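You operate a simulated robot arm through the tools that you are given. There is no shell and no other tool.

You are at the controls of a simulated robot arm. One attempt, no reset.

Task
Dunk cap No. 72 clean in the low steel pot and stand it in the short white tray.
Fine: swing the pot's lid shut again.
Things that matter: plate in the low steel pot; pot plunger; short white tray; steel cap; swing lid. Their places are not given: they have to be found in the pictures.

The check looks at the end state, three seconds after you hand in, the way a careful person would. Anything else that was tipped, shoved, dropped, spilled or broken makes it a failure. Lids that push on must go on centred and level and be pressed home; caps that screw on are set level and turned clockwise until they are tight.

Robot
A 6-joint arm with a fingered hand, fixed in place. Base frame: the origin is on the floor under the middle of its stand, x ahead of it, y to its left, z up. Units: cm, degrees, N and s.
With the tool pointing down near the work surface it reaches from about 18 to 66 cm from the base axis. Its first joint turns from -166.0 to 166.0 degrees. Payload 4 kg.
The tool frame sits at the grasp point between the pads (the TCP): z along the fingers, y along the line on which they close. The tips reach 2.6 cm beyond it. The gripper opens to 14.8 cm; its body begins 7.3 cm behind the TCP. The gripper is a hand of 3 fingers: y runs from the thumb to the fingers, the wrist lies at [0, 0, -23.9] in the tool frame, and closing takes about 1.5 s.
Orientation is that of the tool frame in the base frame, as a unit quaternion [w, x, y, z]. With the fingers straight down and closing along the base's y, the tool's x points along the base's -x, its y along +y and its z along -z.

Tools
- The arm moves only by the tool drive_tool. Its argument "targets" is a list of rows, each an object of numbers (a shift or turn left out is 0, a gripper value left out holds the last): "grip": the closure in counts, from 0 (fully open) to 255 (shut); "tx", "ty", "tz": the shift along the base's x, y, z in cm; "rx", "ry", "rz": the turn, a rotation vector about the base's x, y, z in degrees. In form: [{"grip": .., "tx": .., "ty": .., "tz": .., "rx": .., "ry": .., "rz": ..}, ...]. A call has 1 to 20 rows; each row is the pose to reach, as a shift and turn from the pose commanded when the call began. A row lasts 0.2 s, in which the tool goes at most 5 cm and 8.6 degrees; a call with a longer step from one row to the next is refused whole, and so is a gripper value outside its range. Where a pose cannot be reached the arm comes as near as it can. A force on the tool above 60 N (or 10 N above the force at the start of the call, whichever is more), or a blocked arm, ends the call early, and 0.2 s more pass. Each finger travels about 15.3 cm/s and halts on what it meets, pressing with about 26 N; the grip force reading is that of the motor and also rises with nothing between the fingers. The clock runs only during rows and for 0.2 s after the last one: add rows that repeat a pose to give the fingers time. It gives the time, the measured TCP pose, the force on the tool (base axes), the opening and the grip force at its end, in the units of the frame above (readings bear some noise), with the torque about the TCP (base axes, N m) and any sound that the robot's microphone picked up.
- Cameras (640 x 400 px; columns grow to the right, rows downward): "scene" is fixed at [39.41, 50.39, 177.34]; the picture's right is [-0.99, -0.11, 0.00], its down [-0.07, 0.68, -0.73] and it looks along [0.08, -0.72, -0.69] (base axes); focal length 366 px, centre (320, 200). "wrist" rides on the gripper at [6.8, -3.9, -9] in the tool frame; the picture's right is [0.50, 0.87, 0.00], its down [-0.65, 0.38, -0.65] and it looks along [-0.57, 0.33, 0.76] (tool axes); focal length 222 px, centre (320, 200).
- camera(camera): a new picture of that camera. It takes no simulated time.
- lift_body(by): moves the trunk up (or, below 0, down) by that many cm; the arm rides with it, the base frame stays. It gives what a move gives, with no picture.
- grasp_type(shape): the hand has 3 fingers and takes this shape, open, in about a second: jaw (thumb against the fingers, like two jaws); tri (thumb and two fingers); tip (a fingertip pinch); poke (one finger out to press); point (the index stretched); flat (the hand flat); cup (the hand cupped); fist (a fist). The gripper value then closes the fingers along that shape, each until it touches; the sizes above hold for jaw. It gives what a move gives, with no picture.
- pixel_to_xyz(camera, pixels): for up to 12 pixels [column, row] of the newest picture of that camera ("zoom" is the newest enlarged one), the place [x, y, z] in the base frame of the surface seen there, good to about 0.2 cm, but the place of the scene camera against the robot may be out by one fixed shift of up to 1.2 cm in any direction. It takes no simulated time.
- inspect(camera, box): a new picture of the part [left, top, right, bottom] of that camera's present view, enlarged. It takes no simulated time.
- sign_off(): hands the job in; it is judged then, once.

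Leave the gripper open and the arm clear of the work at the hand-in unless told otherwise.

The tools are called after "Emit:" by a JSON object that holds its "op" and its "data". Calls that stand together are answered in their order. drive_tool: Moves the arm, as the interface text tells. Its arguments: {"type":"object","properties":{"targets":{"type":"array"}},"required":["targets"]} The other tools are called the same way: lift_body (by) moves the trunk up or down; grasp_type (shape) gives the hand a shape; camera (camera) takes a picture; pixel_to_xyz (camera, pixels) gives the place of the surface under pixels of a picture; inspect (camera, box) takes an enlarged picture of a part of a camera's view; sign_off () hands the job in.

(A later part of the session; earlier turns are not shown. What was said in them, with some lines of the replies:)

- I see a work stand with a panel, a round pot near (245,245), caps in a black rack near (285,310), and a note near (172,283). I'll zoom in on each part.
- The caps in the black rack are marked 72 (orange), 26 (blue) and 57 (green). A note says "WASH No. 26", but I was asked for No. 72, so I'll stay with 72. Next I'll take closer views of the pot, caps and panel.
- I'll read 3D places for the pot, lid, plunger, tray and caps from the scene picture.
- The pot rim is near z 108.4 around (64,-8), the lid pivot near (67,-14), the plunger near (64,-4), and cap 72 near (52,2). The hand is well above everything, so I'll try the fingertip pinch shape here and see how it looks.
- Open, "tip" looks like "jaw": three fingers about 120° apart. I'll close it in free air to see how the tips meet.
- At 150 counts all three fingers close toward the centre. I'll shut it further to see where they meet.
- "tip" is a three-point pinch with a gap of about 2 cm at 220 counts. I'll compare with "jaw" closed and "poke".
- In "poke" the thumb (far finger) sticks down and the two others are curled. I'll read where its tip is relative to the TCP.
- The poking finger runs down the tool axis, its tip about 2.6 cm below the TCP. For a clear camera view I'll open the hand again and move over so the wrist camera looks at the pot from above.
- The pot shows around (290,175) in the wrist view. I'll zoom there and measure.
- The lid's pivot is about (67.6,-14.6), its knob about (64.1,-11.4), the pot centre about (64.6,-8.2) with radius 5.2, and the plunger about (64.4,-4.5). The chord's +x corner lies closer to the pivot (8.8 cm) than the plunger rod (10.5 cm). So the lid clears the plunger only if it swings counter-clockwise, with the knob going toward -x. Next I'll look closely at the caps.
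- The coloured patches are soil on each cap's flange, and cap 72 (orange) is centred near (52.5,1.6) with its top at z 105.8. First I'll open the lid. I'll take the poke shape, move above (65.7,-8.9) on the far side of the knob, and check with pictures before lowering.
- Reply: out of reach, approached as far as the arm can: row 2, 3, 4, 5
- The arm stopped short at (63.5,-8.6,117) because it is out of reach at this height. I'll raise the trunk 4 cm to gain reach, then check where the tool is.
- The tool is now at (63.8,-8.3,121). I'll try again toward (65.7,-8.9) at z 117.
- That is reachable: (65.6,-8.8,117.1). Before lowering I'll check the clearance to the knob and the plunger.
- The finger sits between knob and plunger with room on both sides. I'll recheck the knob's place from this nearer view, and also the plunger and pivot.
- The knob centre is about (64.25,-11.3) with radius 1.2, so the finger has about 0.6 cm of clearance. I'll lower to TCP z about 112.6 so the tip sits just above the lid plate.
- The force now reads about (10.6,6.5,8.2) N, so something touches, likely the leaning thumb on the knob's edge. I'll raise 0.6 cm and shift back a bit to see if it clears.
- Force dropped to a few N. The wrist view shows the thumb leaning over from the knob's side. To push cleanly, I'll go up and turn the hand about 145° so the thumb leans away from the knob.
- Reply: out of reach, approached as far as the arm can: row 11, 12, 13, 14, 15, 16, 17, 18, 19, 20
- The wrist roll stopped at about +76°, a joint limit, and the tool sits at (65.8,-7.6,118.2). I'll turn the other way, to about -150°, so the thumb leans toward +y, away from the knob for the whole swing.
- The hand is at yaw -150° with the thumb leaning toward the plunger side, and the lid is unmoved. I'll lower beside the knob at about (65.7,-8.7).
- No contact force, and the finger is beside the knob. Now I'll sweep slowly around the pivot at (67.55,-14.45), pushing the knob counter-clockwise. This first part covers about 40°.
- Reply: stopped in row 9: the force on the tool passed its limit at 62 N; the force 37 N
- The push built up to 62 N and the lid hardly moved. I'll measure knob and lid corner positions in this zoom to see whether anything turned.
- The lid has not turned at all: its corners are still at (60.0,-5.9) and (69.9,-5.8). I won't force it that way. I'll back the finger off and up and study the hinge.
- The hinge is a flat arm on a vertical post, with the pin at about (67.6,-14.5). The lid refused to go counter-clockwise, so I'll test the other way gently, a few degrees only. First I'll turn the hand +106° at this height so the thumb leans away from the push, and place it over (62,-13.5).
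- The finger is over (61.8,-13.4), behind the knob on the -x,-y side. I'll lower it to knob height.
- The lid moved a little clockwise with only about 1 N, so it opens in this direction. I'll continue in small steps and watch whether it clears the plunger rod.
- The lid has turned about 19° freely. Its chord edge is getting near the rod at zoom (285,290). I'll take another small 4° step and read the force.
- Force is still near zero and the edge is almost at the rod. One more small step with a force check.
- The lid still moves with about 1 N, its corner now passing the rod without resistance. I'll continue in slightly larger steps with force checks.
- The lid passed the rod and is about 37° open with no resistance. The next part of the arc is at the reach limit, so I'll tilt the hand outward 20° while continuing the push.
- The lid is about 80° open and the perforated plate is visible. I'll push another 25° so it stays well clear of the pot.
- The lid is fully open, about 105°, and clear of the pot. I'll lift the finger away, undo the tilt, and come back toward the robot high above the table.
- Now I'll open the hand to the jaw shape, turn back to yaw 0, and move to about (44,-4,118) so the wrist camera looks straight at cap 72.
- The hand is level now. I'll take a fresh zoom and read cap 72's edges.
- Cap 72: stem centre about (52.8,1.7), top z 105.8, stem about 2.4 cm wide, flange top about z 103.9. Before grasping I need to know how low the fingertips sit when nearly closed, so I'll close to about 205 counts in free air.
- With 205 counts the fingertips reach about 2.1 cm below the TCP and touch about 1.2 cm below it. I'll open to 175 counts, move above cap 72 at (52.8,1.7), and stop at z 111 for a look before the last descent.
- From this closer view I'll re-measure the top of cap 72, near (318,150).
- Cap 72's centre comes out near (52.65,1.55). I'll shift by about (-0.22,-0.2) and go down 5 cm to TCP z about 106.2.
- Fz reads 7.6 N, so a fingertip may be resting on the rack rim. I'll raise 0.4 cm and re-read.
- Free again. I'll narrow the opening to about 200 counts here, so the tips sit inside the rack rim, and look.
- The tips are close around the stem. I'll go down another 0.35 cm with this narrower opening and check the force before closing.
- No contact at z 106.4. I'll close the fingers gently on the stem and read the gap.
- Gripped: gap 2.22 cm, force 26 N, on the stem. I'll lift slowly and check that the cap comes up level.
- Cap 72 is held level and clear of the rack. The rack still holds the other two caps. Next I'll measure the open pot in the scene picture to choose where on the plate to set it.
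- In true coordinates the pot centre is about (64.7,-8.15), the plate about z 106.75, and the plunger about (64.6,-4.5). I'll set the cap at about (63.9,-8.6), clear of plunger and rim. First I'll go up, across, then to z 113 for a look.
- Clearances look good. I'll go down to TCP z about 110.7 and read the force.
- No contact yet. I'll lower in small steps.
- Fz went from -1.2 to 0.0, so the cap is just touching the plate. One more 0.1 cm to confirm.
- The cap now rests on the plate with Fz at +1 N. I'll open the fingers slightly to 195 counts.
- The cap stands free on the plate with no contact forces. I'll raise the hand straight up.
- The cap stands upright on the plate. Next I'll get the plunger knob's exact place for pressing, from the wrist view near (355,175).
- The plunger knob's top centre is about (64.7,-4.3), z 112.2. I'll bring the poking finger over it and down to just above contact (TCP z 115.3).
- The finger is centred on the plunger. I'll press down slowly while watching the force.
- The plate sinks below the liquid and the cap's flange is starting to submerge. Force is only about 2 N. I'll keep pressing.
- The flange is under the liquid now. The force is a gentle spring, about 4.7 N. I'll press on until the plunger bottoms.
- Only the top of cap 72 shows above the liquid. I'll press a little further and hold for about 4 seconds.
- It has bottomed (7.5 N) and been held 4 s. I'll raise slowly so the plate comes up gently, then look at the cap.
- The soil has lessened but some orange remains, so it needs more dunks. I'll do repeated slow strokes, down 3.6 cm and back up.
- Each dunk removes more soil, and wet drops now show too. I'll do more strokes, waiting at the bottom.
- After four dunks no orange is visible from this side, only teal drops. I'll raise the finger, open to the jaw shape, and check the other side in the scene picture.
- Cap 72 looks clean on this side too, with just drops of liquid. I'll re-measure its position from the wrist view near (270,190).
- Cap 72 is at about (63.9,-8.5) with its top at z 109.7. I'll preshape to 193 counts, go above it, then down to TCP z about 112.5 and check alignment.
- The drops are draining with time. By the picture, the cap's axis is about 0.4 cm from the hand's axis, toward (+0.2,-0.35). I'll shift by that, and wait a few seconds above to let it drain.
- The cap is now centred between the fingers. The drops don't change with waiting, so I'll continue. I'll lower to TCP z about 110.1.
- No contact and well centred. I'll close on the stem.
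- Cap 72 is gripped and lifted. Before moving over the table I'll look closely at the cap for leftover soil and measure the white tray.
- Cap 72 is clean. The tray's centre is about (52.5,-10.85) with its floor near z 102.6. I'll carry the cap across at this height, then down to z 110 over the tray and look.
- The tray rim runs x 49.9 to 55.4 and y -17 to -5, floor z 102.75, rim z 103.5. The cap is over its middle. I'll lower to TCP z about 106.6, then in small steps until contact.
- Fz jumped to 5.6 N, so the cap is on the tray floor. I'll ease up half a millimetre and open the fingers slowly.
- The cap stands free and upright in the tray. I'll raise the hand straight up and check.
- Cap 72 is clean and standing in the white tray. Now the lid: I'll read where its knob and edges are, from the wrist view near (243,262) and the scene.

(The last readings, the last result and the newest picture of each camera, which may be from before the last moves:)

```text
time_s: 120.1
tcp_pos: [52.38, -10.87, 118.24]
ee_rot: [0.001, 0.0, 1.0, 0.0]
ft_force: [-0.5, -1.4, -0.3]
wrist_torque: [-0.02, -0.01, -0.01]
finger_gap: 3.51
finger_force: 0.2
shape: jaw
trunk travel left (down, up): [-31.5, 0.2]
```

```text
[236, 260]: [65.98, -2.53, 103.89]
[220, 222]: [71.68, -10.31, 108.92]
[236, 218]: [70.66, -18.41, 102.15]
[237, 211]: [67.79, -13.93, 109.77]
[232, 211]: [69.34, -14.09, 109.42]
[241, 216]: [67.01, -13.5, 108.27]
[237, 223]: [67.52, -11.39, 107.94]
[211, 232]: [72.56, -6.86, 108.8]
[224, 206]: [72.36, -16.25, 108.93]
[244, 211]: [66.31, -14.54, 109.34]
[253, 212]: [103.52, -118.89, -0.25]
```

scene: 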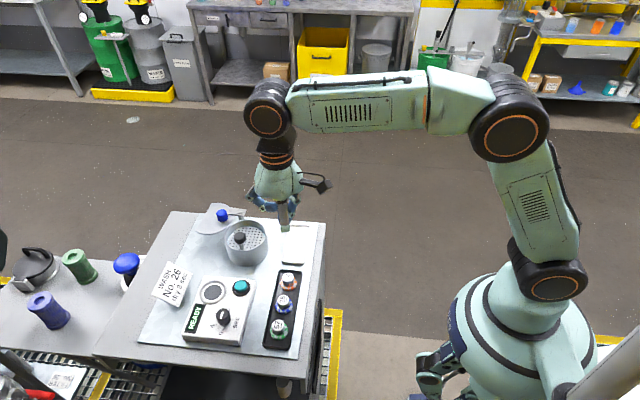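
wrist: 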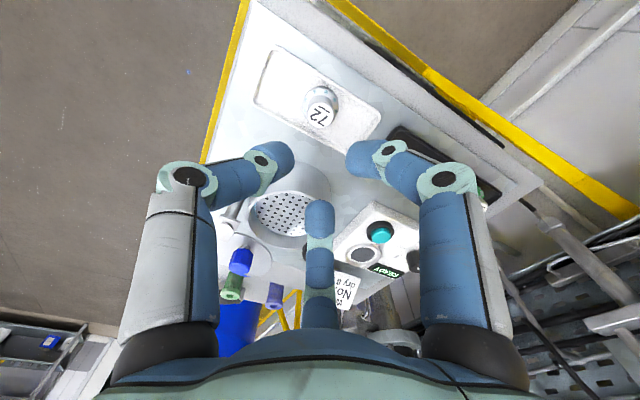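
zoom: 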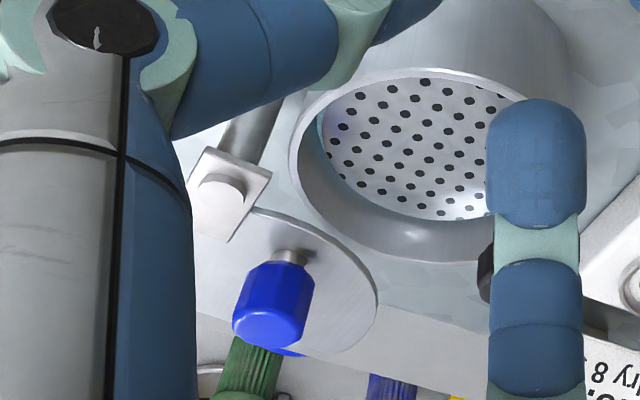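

The lid knob is now at about (70.8,-11.2). To close it I must push from its far side, near (73,-13.5), so I need a tilt. First I'll go to the poke shape and turn the hand +70° up high.

Emit:
{"op": "grasp_type", "data": {"shape": "poke"}}

Emit:
{"op": "drive_tool", "data": {"targets": [{"tz": 2}, {"tz": 4}, {"tz": 4, "rz": 8.5}, {"tz": 4, "rz": 17}, {"tz": 4, "rz": 25.5}, {"tz": 4, "rz": 34}, {"tz": 4, "rz": 42.5}, {"tz": 4, "rz": 51}, {"tz": 4, "rz": 59.5}, {"tz": 4, "rz": 68}, {"tz": 4, "rz": 70}, {"tz": 4, "rz": 70}]}}

Emit:
{"op": "drive_tool", "data": {"targets": [{"ry": -8, "tx": 3}, {"ry": -16, "tx": 7}, {"ry": -24, "tx": 11}, {"ry": -25, "tx": 15, "ty": -1}, {"ry": -25, "tx": 18, "ty": -2}, {"ry": -25, "tx": 19.6, "ty": -2.7}, {"ry": -25, "tx": 19.6, "ty": -2.7}]}}

Emit:
{"op": "inspect", "data": {"camera": "scene", "box": [180, 140, 300, 260]}}

Emit:
{"op": "camera", "data": {"camera": "wrist"}}

```text
time_s: 121.0
tcp_pos: [52.37, -10.92, 118.27]
ee_rot: [0.001, 0.0, 1.0, 0.0]
ft_force: [0.3, 0.1, 0.4]
wrist_torque: [-0.02, 0.01, 0.02]
finger_gap: 0.0
finger_force: 0.1
shape: poke
trunk travel left (down, up): [-31.5, 0.2]
```

```text
time_s: 123.6
tcp_pos: [52.51, -10.78, 122.37]
ee_rot: [0.001, -0.574, 0.819, 0.0]
ft_force: [-0.3, 0.3, -0.3]
wrist_torque: [-0.02, 0.03, 0.0]
finger_gap: 0.01
finger_force: 0.1
shape: poke
trunk travel left (down, up): [-31.5, 0.2]
```

```text
time_s: 125.2
tcp_pos: [72.16, -13.0, 122.45]
ee_rot: [0.176, -0.556, 0.802, -0.126]
ft_force: [0.2, 0.5, 0.1]
wrist_torque: [-0.03, 0.0, -0.03]
finger_gap: 0.0
finger_force: 0.0
shape: poke
out of reach, approached as far as the arm can: row 2, 3, 4, 5, 6, 7
trunk travel left (down, up): [-31.5, 0.2]
```

```text
3.33 times, centred on (240, 200) of scene
```

zoom: 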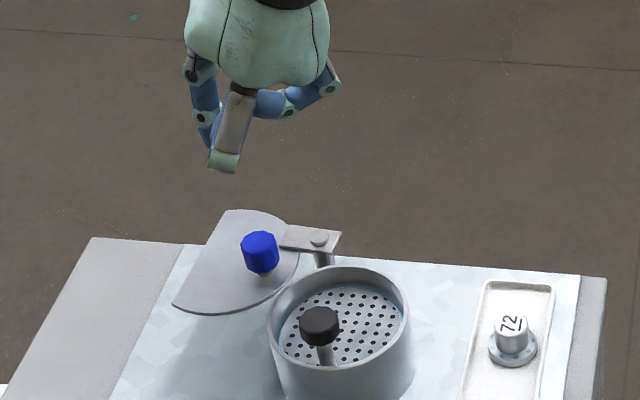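

```text
taken
```

wrist: 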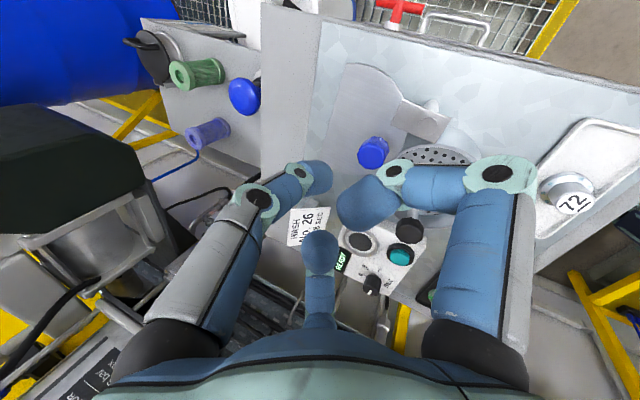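

The hand is tilted 25° and over the far side of the knob, with the roll near its limit. I'll relax the roll by 6° and go part-way down to TCP z about 115.5 to check the alignment.

Emit:
{"op": "drive_tool", "data": {"targets": [{"rz": -3, "ty": -0.2}, {"rz": -6, "ty": -0.5}, {"rz": -6, "ty": -0.5, "tz": -2.5}, {"rz": -6, "ty": -0.5, "tz": -5}, {"rz": -6, "ty": -0.5, "tz": -7}, {"rz": -6, "ty": -0.5, "tz": -7}]}}

Emit:
{"op": "inspect", "data": {"camera": "scene", "box": [190, 160, 290, 250]}}

Emit:
{"op": "camera", "data": {"camera": "wrist"}}

```text
time_s: 126.6
tcp_pos: [72.25, -13.39, 115.56]
ee_rot: [0.172, -0.517, 0.828, -0.133]
ft_force: [0.2, 0.5, -0.2]
wrist_torque: [-0.03, -0.02, -0.01]
finger_gap: 0.01
finger_force: 0.1
shape: poke
trunk travel left (down, up): [-31.5, 0.2]
```

```text
4.44 times, centred on (240, 205) of scene
```

zoom: 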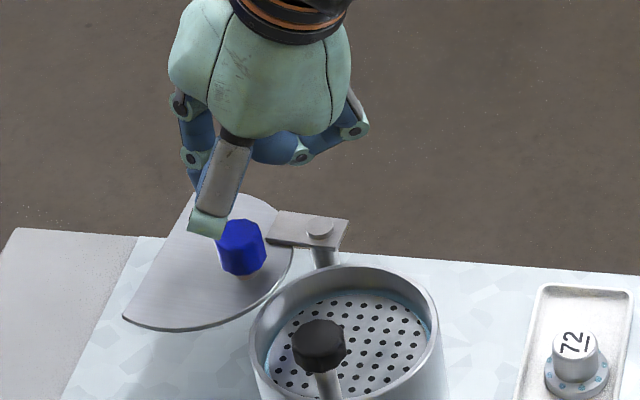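

```text
taken
```

wrist: 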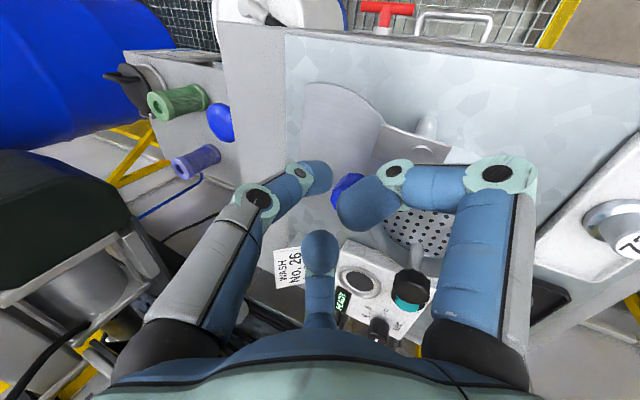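

Emit:
{"op": "pixel_to_xyz", "data": {"camera": "zoom", "pixels": [[207, 235], [205, 225], [220, 228], [195, 185], [193, 175], [243, 230], [240, 265], [222, 190], [270, 155]]}}

Emit:
{"op": "pixel_to_xyz", "data": {"camera": "wrist", "pixels": [[320, 170], [325, 185], [348, 190], [340, 185], [355, 215], [375, 215], [395, 170], [320, 235]]}}

```text
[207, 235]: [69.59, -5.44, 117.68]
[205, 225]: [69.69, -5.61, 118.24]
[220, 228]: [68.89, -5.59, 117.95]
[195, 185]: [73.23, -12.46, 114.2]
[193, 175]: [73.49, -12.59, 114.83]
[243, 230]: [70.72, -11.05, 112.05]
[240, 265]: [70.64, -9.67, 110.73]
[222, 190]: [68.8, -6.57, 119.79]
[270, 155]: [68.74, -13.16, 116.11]
```

```text
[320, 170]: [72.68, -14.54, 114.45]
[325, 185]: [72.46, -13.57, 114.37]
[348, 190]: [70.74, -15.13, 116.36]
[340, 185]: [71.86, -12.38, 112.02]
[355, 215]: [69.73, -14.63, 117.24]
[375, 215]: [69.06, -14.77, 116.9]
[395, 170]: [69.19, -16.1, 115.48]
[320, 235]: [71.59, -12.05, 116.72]
```

The finger tip is at about (73.3,-13.4), on the far side of the knob and clear of it. I'll descend the last 2.6 cm.

Emit:
{"op": "drive_tool", "data": {"targets": [{"tz": -1}, {"tz": -2}, {"tz": -2.6}, {"tz": -2.6}]}}

Emit:
{"op": "inspect", "data": {"camera": "scene", "box": [190, 170, 290, 250]}}

Emit:
{"op": "inspect", "data": {"camera": "wrist", "box": [240, 70, 480, 270]}}

```text
time_s: 127.6
tcp_pos: [72.24, -13.4, 112.76]
ee_rot: [0.171, -0.517, 0.828, -0.133]
ft_force: [-1.7, 0.3, 0.4]
wrist_torque: [0.03, 0.02, 0.0]
finger_gap: 0.0
finger_force: 0.0
shape: poke
trunk travel left (down, up): [-31.5, 0.2]
```

```text
5.00 times, centred on (240, 210) of scene
```

zoom: 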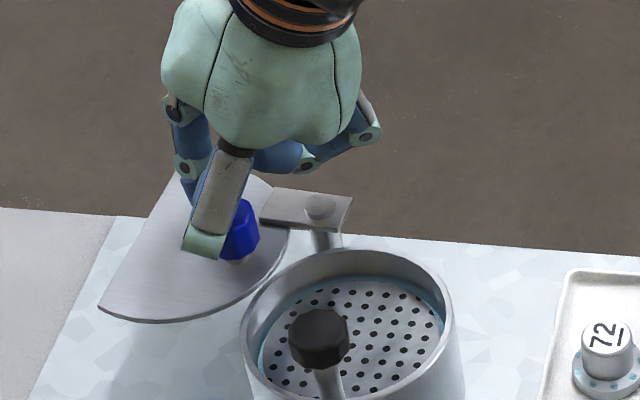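

```text
2.00 times, centred on (360, 170) of wrist
```

zoom: 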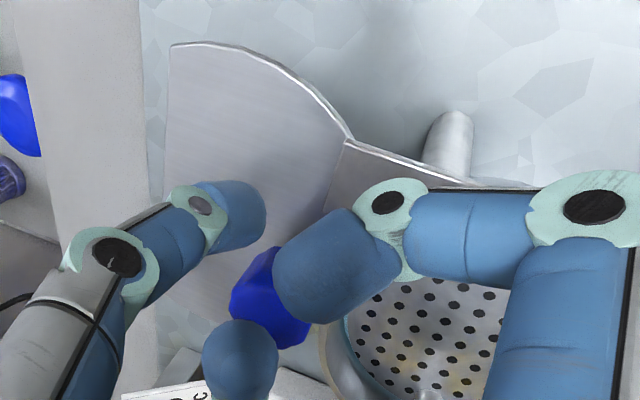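

No contact force, and the finger is behind the knob. Now I'll sweep it back counter-clockwise around the pivot, slowly easing the tilt.

Emit:
{"op": "drive_tool", "data": {"targets": [{"tx": -0.35, "ty": 0.12}, {"tx": -0.75, "ty": 0.25}, {"tx": -1.19, "ty": 0.49}, {"tx": -1.46, "ty": 0.92}, {"tx": -1.69, "ty": 1.36}, {"tx": -1.69, "ty": 1.36}]}}

Emit:
{"op": "inspect", "data": {"camera": "scene", "box": [190, 170, 290, 250]}}

```text
time_s: 129.0
tcp_pos: [70.62, -12.1, 112.93]
ee_rot: [0.171, -0.518, 0.828, -0.133]
ft_force: [-0.1, 0.1, 0.6]
wrist_torque: [-0.04, 0.0, -0.03]
finger_gap: 0.02
finger_force: 0.1
shape: poke
trunk travel left (down, up): [-31.5, 0.2]
```

```text
5.00 times, centred on (240, 210) of scene
```

zoom: 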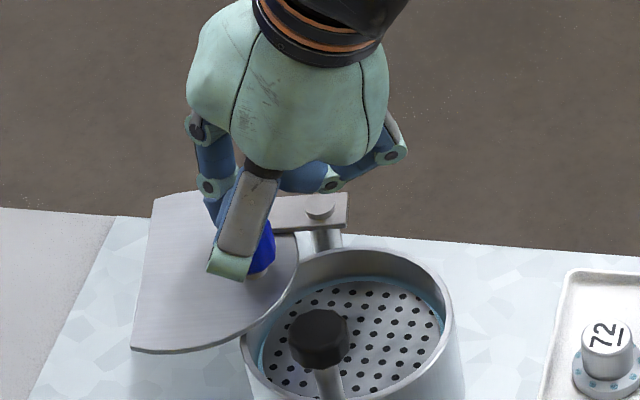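

The lid is swinging back smoothly with no force. I'll continue along the arc.

Emit:
{"op": "drive_tool", "data": {"targets": [{"tx": -0.33, "ty": 0.49}, {"tx": -0.6, "ty": 0.89, "ry": 1.5}, {"tx": -0.91, "ty": 1.25, "ry": 3}, {"tx": -1.26, "ty": 1.57, "ry": 4.5}, {"tx": -1.63, "ty": 1.85, "ry": 6}, {"tx": -2.03, "ty": 2.1, "ry": 7.5}, {"tx": -2.46, "ty": 2.29, "ry": 9}, {"tx": -2.46, "ty": 2.29, "ry": 9}]}}

Emit:
{"op": "inspect", "data": {"camera": "scene", "box": [190, 170, 290, 250]}}

Emit:
{"op": "inspect", "data": {"camera": "wrist", "box": [240, 70, 480, 270]}}

```text
time_s: 130.8
tcp_pos: [68.26, -9.72, 112.82]
ee_rot: [0.105, -0.526, 0.839, -0.091]
ft_force: [-1.2, 0.0, 0.1]
wrist_torque: [-0.02, -0.02, 0.01]
finger_gap: 0.0
finger_force: 0.1
shape: poke
trunk travel left (down, up): [-31.5, 0.2]
```

```text
5.00 times, centred on (240, 210) of scene
```

zoom: 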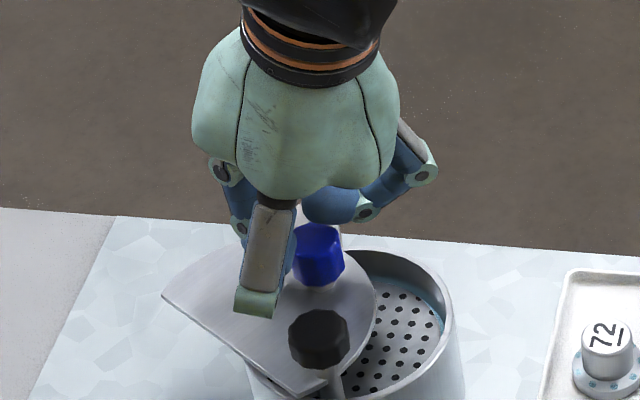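

```text
2.00 times, centred on (360, 170) of wrist
```

zoom: 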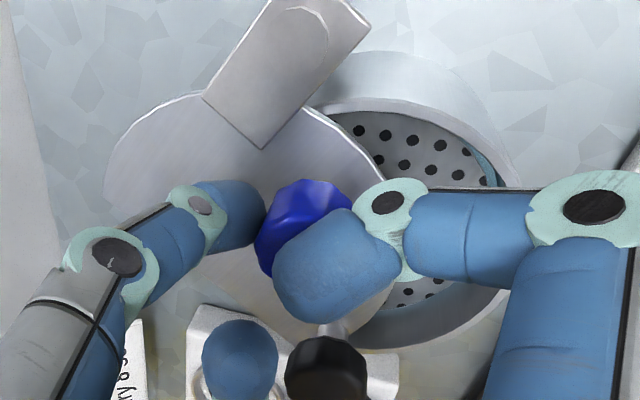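

Good. The lid is over about half the pot and the force is about 1 N. I'll continue past the rod.

Emit:
{"op": "drive_tool", "data": {"targets": [{"tx": -0.26, "ty": 0.03, "ry": 0.8}, {"tx": -0.53, "ty": 0.05, "ry": 1.5}, {"tx": -0.98, "ty": 0.08, "ry": 3}, {"tx": -1.45, "ty": 0.1, "ry": 4}, {"tx": -1.92, "ty": 0.08, "ry": 5}, {"tx": -1.92, "ty": 0.08, "ry": 5}]}}

Emit:
{"op": "inspect", "data": {"camera": "scene", "box": [200, 180, 290, 260]}}

Emit:
{"op": "inspect", "data": {"camera": "wrist", "box": [240, 70, 480, 270]}}

```text
time_s: 132.2
tcp_pos: [66.23, -9.73, 112.8]
ee_rot: [0.07, -0.53, 0.842, -0.069]
ft_force: [-0.9, -0.3, 0.6]
wrist_torque: [0.0, 0.02, 0.02]
finger_gap: 0.0
finger_force: 0.0
shape: poke
trunk travel left (down, up): [-31.5, 0.2]
```

```text
5.00 times, centred on (245, 220) of scene
```

zoom: 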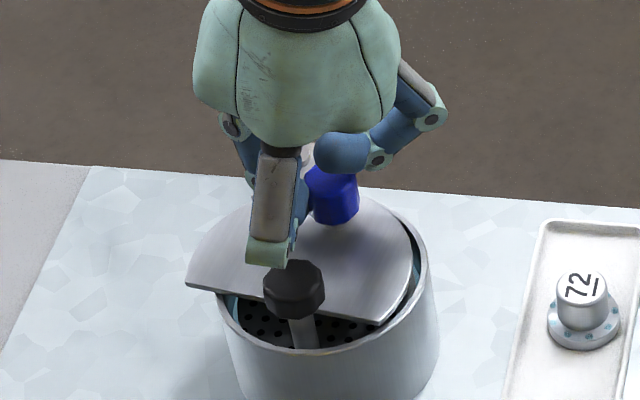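

```text
2.00 times, centred on (360, 170) of wrist
```

zoom: 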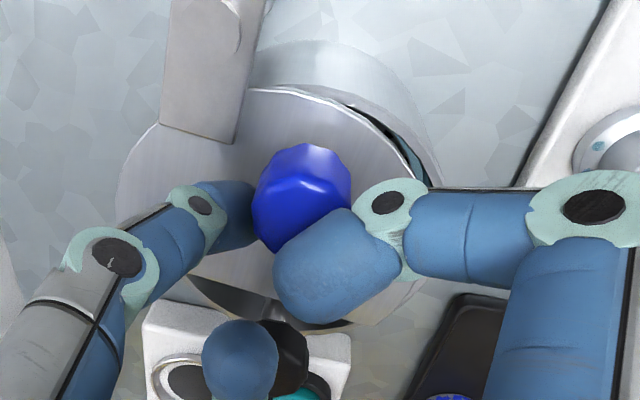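

About 12° remain. I'll push on in small steps and watch for the stop.

Emit:
{"op": "drive_tool", "data": {"targets": [{"tx": -0.18, "ty": 0.02}, {"tx": -0.35, "ty": 0.03}, {"tx": -0.5, "ty": 0.0}, {"tx": -0.65, "ty": -0.03}, {"tx": -0.65, "ty": -0.03}]}}

Emit:
{"op": "drive_tool", "data": {"targets": [{"tx": -0.15, "ty": -0.06}, {"tx": -0.31, "ty": -0.13}, {"tx": -0.31, "ty": -0.13}]}}

Emit:
{"op": "inspect", "data": {"camera": "scene", "box": [200, 180, 290, 260]}}

```text
time_s: 133.4
tcp_pos: [65.69, -9.79, 112.89]
ee_rot: [0.069, -0.53, 0.842, -0.069]
ft_force: [-0.3, 1.0, 0.6]
wrist_torque: [0.02, 0.0, 0.04]
finger_gap: 0.0
finger_force: 0.0
shape: poke
trunk travel left (down, up): [-31.5, 0.2]
```

```text
time_s: 134.2
tcp_pos: [65.32, -9.83, 112.82]
ee_rot: [0.068, -0.53, 0.843, -0.068]
ft_force: [0.5, 1.1, 0.1]
wrist_torque: [0.03, 0.01, 0.01]
finger_gap: 0.0
finger_force: 0.1
shape: poke
trunk travel left (down, up): [-31.5, 0.2]
```

```text
5.00 times, centred on (245, 220) of scene
```

zoom: 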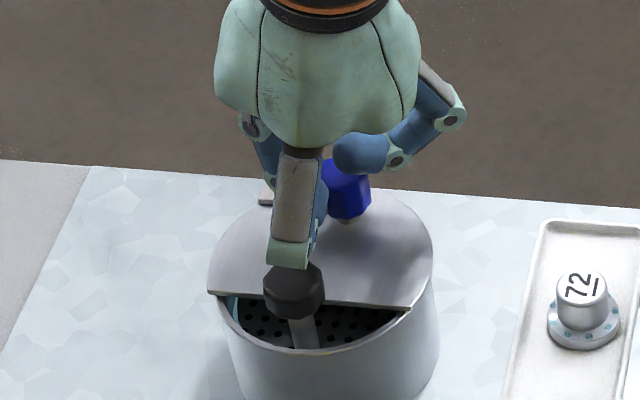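

Nearly closed: the corners are within about 1 px of their first positions. A little more until I feel the stop.

Emit:
{"op": "drive_tool", "data": {"targets": [{"tx": -0.12, "ty": -0.1}, {"tx": -0.25, "ty": -0.22}, {"tx": -0.25, "ty": -0.22}]}}

Emit:
{"op": "drive_tool", "data": {"targets": [{"tx": -0.1, "ty": -0.1}, {"tx": -0.2, "ty": -0.2}, {"tx": -0.2, "ty": -0.2}]}}

Emit:
{"op": "inspect", "data": {"camera": "scene", "box": [210, 200, 280, 275]}}

```text
time_s: 135.0
tcp_pos: [65.27, -10.04, 112.77]
ee_rot: [0.069, -0.53, 0.842, -0.069]
ft_force: [7.8, 7.4, -0.7]
wrist_torque: [0.13, -0.15, 0.05]
finger_gap: 0.01
finger_force: 0.0
shape: poke
trunk travel left (down, up): [-31.5, 0.2]
```

```text
time_s: 135.8
tcp_pos: [65.13, -10.02, 112.82]
ee_rot: [0.069, -0.531, 0.842, -0.069]
ft_force: [16.2, 17.8, 2.8]
wrist_torque: [0.3, -0.26, 0.03]
finger_gap: 0.01
finger_force: 0.0
shape: poke
trunk travel left (down, up): [-31.5, 0.2]
```

```text
5.33 times, centred on (245, 238) of scene
```

zoom: 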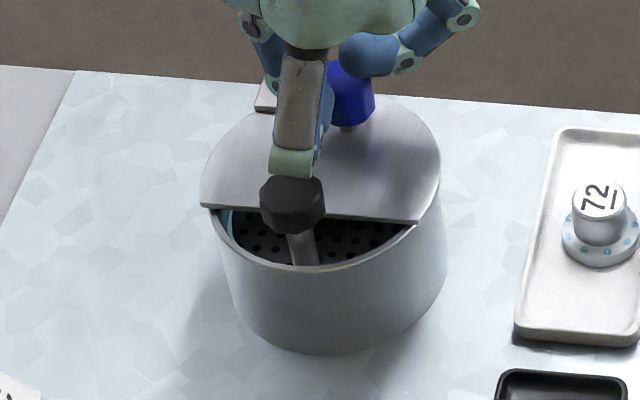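

The lid is against its stop (about 24 N) and its corners match the starting picture at zoom (200,205) and (420,222). I'll back off the finger, lift, undo the tilt, and retreat.

Emit:
{"op": "drive_tool", "data": {"targets": [{"tx": 0.25, "ty": 0.25}, {"tx": 0.5, "ty": 0.6}, {"tx": 0.5, "ty": 0.7, "tz": 1.5}, {"tx": 0.3, "ty": 0.7, "tz": 4}, {"tx": -1, "ty": 0.7, "tz": 8}, {"tx": -4, "ty": 0, "tz": 11, "ry": 4}, {"tx": -8, "ty": -1, "tz": 13, "ry": 9}, {"tx": -12, "ty": -2, "tz": 14, "ry": 9.5}, {"tx": -16, "ty": -3, "tz": 15, "ry": 9.5}, {"tx": -20, "ty": -4, "tz": 15, "ry": 9.5}, {"tx": -24, "ty": -5, "tz": 15, "ry": 9.5}, {"tx": -24, "ty": -5, "tz": 15, "ry": 9.5}]}}

Emit:
{"op": "camera", "data": {"camera": "scene"}}

Emit:
{"op": "inspect", "data": {"camera": "scene", "box": [130, 195, 340, 370]}}

Emit:
{"op": "inspect", "data": {"camera": "scene", "box": [210, 200, 280, 275]}}

```text
time_s: 138.4
tcp_pos: [41.43, -14.11, 127.71]
ee_rot: [-0.002, -0.531, 0.847, -0.025]
ft_force: [0.5, -0.3, 0.3]
wrist_torque: [0.0, 0.02, -0.03]
finger_gap: 0.0
finger_force: 0.0
shape: poke
out of reach, approached as far as the arm can: row 11, 12
trunk travel left (down, up): [-31.5, 0.2]
```

```text
taken
```

scene: 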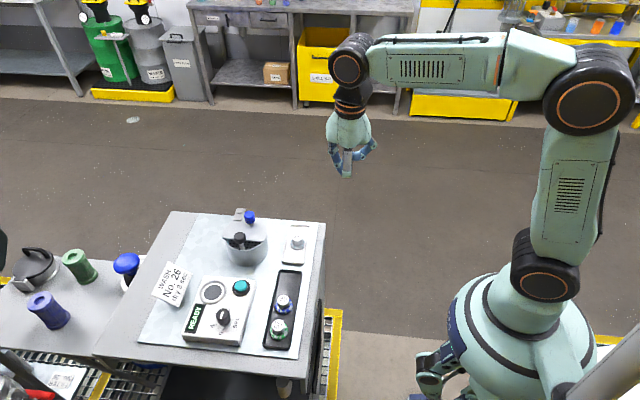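

```text
2.29 times, centred on (235, 282) of scene
```

zoom: 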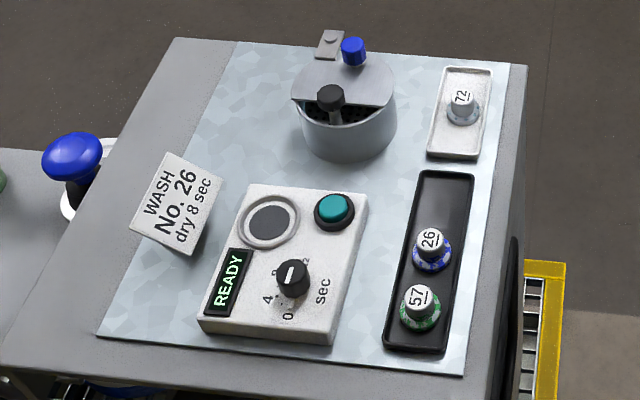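

```text
5.33 times, centred on (245, 238) of scene
```

zoom: 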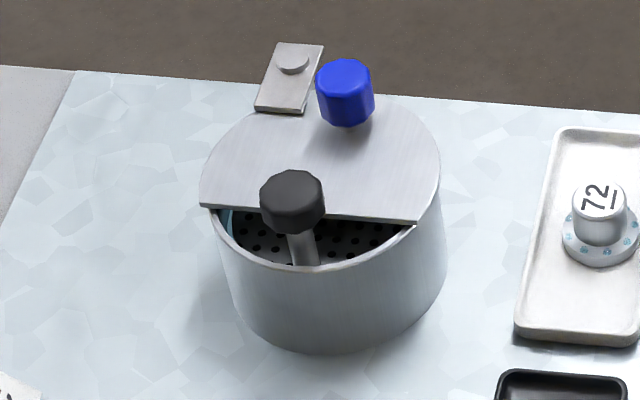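

The lid is shut exactly as at the start, cap 72 stands in the tray, and the rack, panel and note are undisturbed. I'll open the hand, turn it back, and take a last close look at the near side of the cap.

Emit:
{"op": "grasp_type", "data": {"shape": "jaw"}}

Emit:
{"op": "drive_tool", "data": {"targets": [{"grip": 0, "rz": -8.5}, {"rz": -17}, {"rz": -25.5}, {"rz": -34}, {"rz": -42.5}, {"rz": -51}, {"rz": -59.5}, {"rz": -64}, {"rz": -64}]}}

Emit:
{"op": "camera", "data": {"camera": "wrist"}}

```text
time_s: 139.3
tcp_pos: [41.28, -13.98, 127.66]
ee_rot: [-0.003, -0.531, 0.847, -0.027]
ft_force: [-0.7, 0.5, -0.8]
wrist_torque: [0.0, -0.03, -0.03]
finger_gap: 14.81
finger_force: 0.0
shape: jaw
trunk travel left (down, up): [-31.5, 0.2]
```

```text
time_s: 141.3
tcp_pos: [41.2, -14.12, 127.75]
ee_rot: [-0.014, -0.005, 1.0, -0.02]
ft_force: [-0.5, 0.5, -0.1]
wrist_torque: [0.0, -0.01, 0.01]
finger_gap: 14.78
finger_force: 0.1
shape: jaw
trunk travel left (down, up): [-31.5, 0.2]
```

```text
taken
```

wrist: 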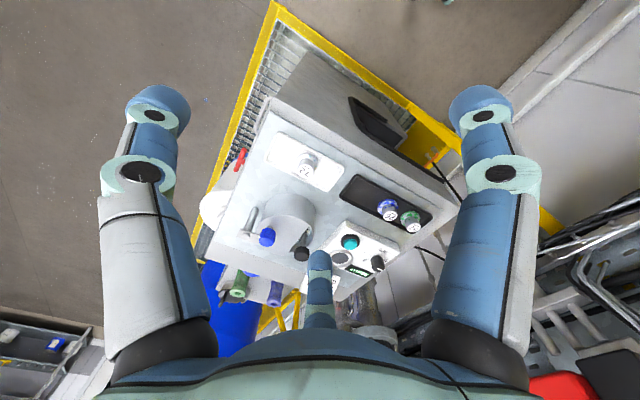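

Emit:
{"op": "inspect", "data": {"camera": "wrist", "box": [270, 135, 350, 195]}}

Emit:
{"op": "inspect", "data": {"camera": "scene", "box": [275, 215, 325, 270]}}

```text
6.67 times, centred on (310, 165) of wrist
```

zoom: 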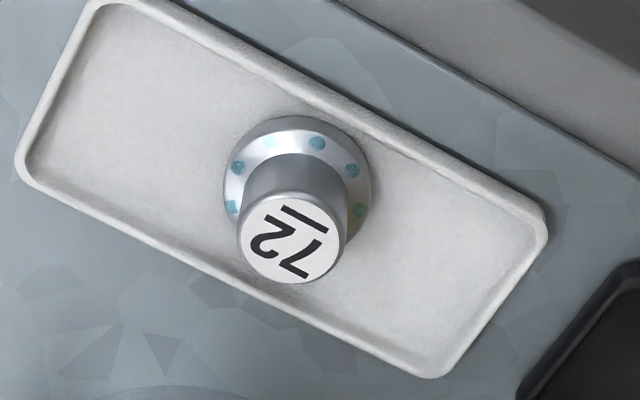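

```text
7.27 times, centred on (300, 242) of scene
```

zoom: 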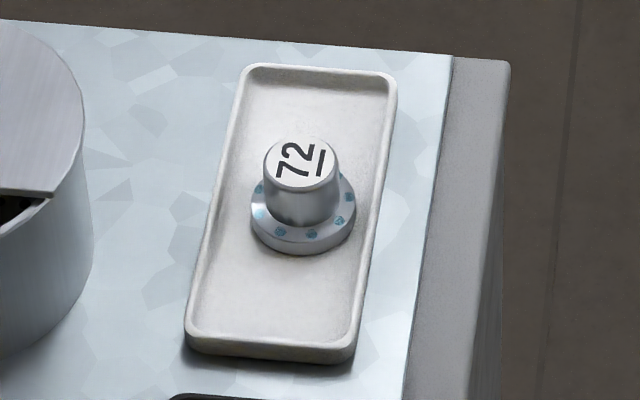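

From both views cap 72 is free of orange soil, wet, and upright in the white tray. The lid is shut, the hand is open, and the arm is clear. I'll hand in.

Emit:
{"op": "sign_off", "data": {}}

```text
The job is handed in.
```

Cap No. 72 is clean and standing upright in the short white tray, and the pot's lid is swung shut again. I've handed the job in with the gripper open and the arm clear of the work.

- **Washing:** it took four dunks with the plunger. No orange soil showed after that in either camera view. The cap is still wet, because drying wasn't part of the job.
- **Lid:** it only swings one way. I pushed it the wrong way first and reached 62 N before stopping. The lid did not move and I saw no damage. It is back against its stop in its starting position.
- **Note on the table:** it says "WASH No. 26, dry 8 sec", which doesn't match your instruction. I went with No. 72, as you asked. No. 26 and No. 57 stayed in the rack, and I didn't use the timer panel.
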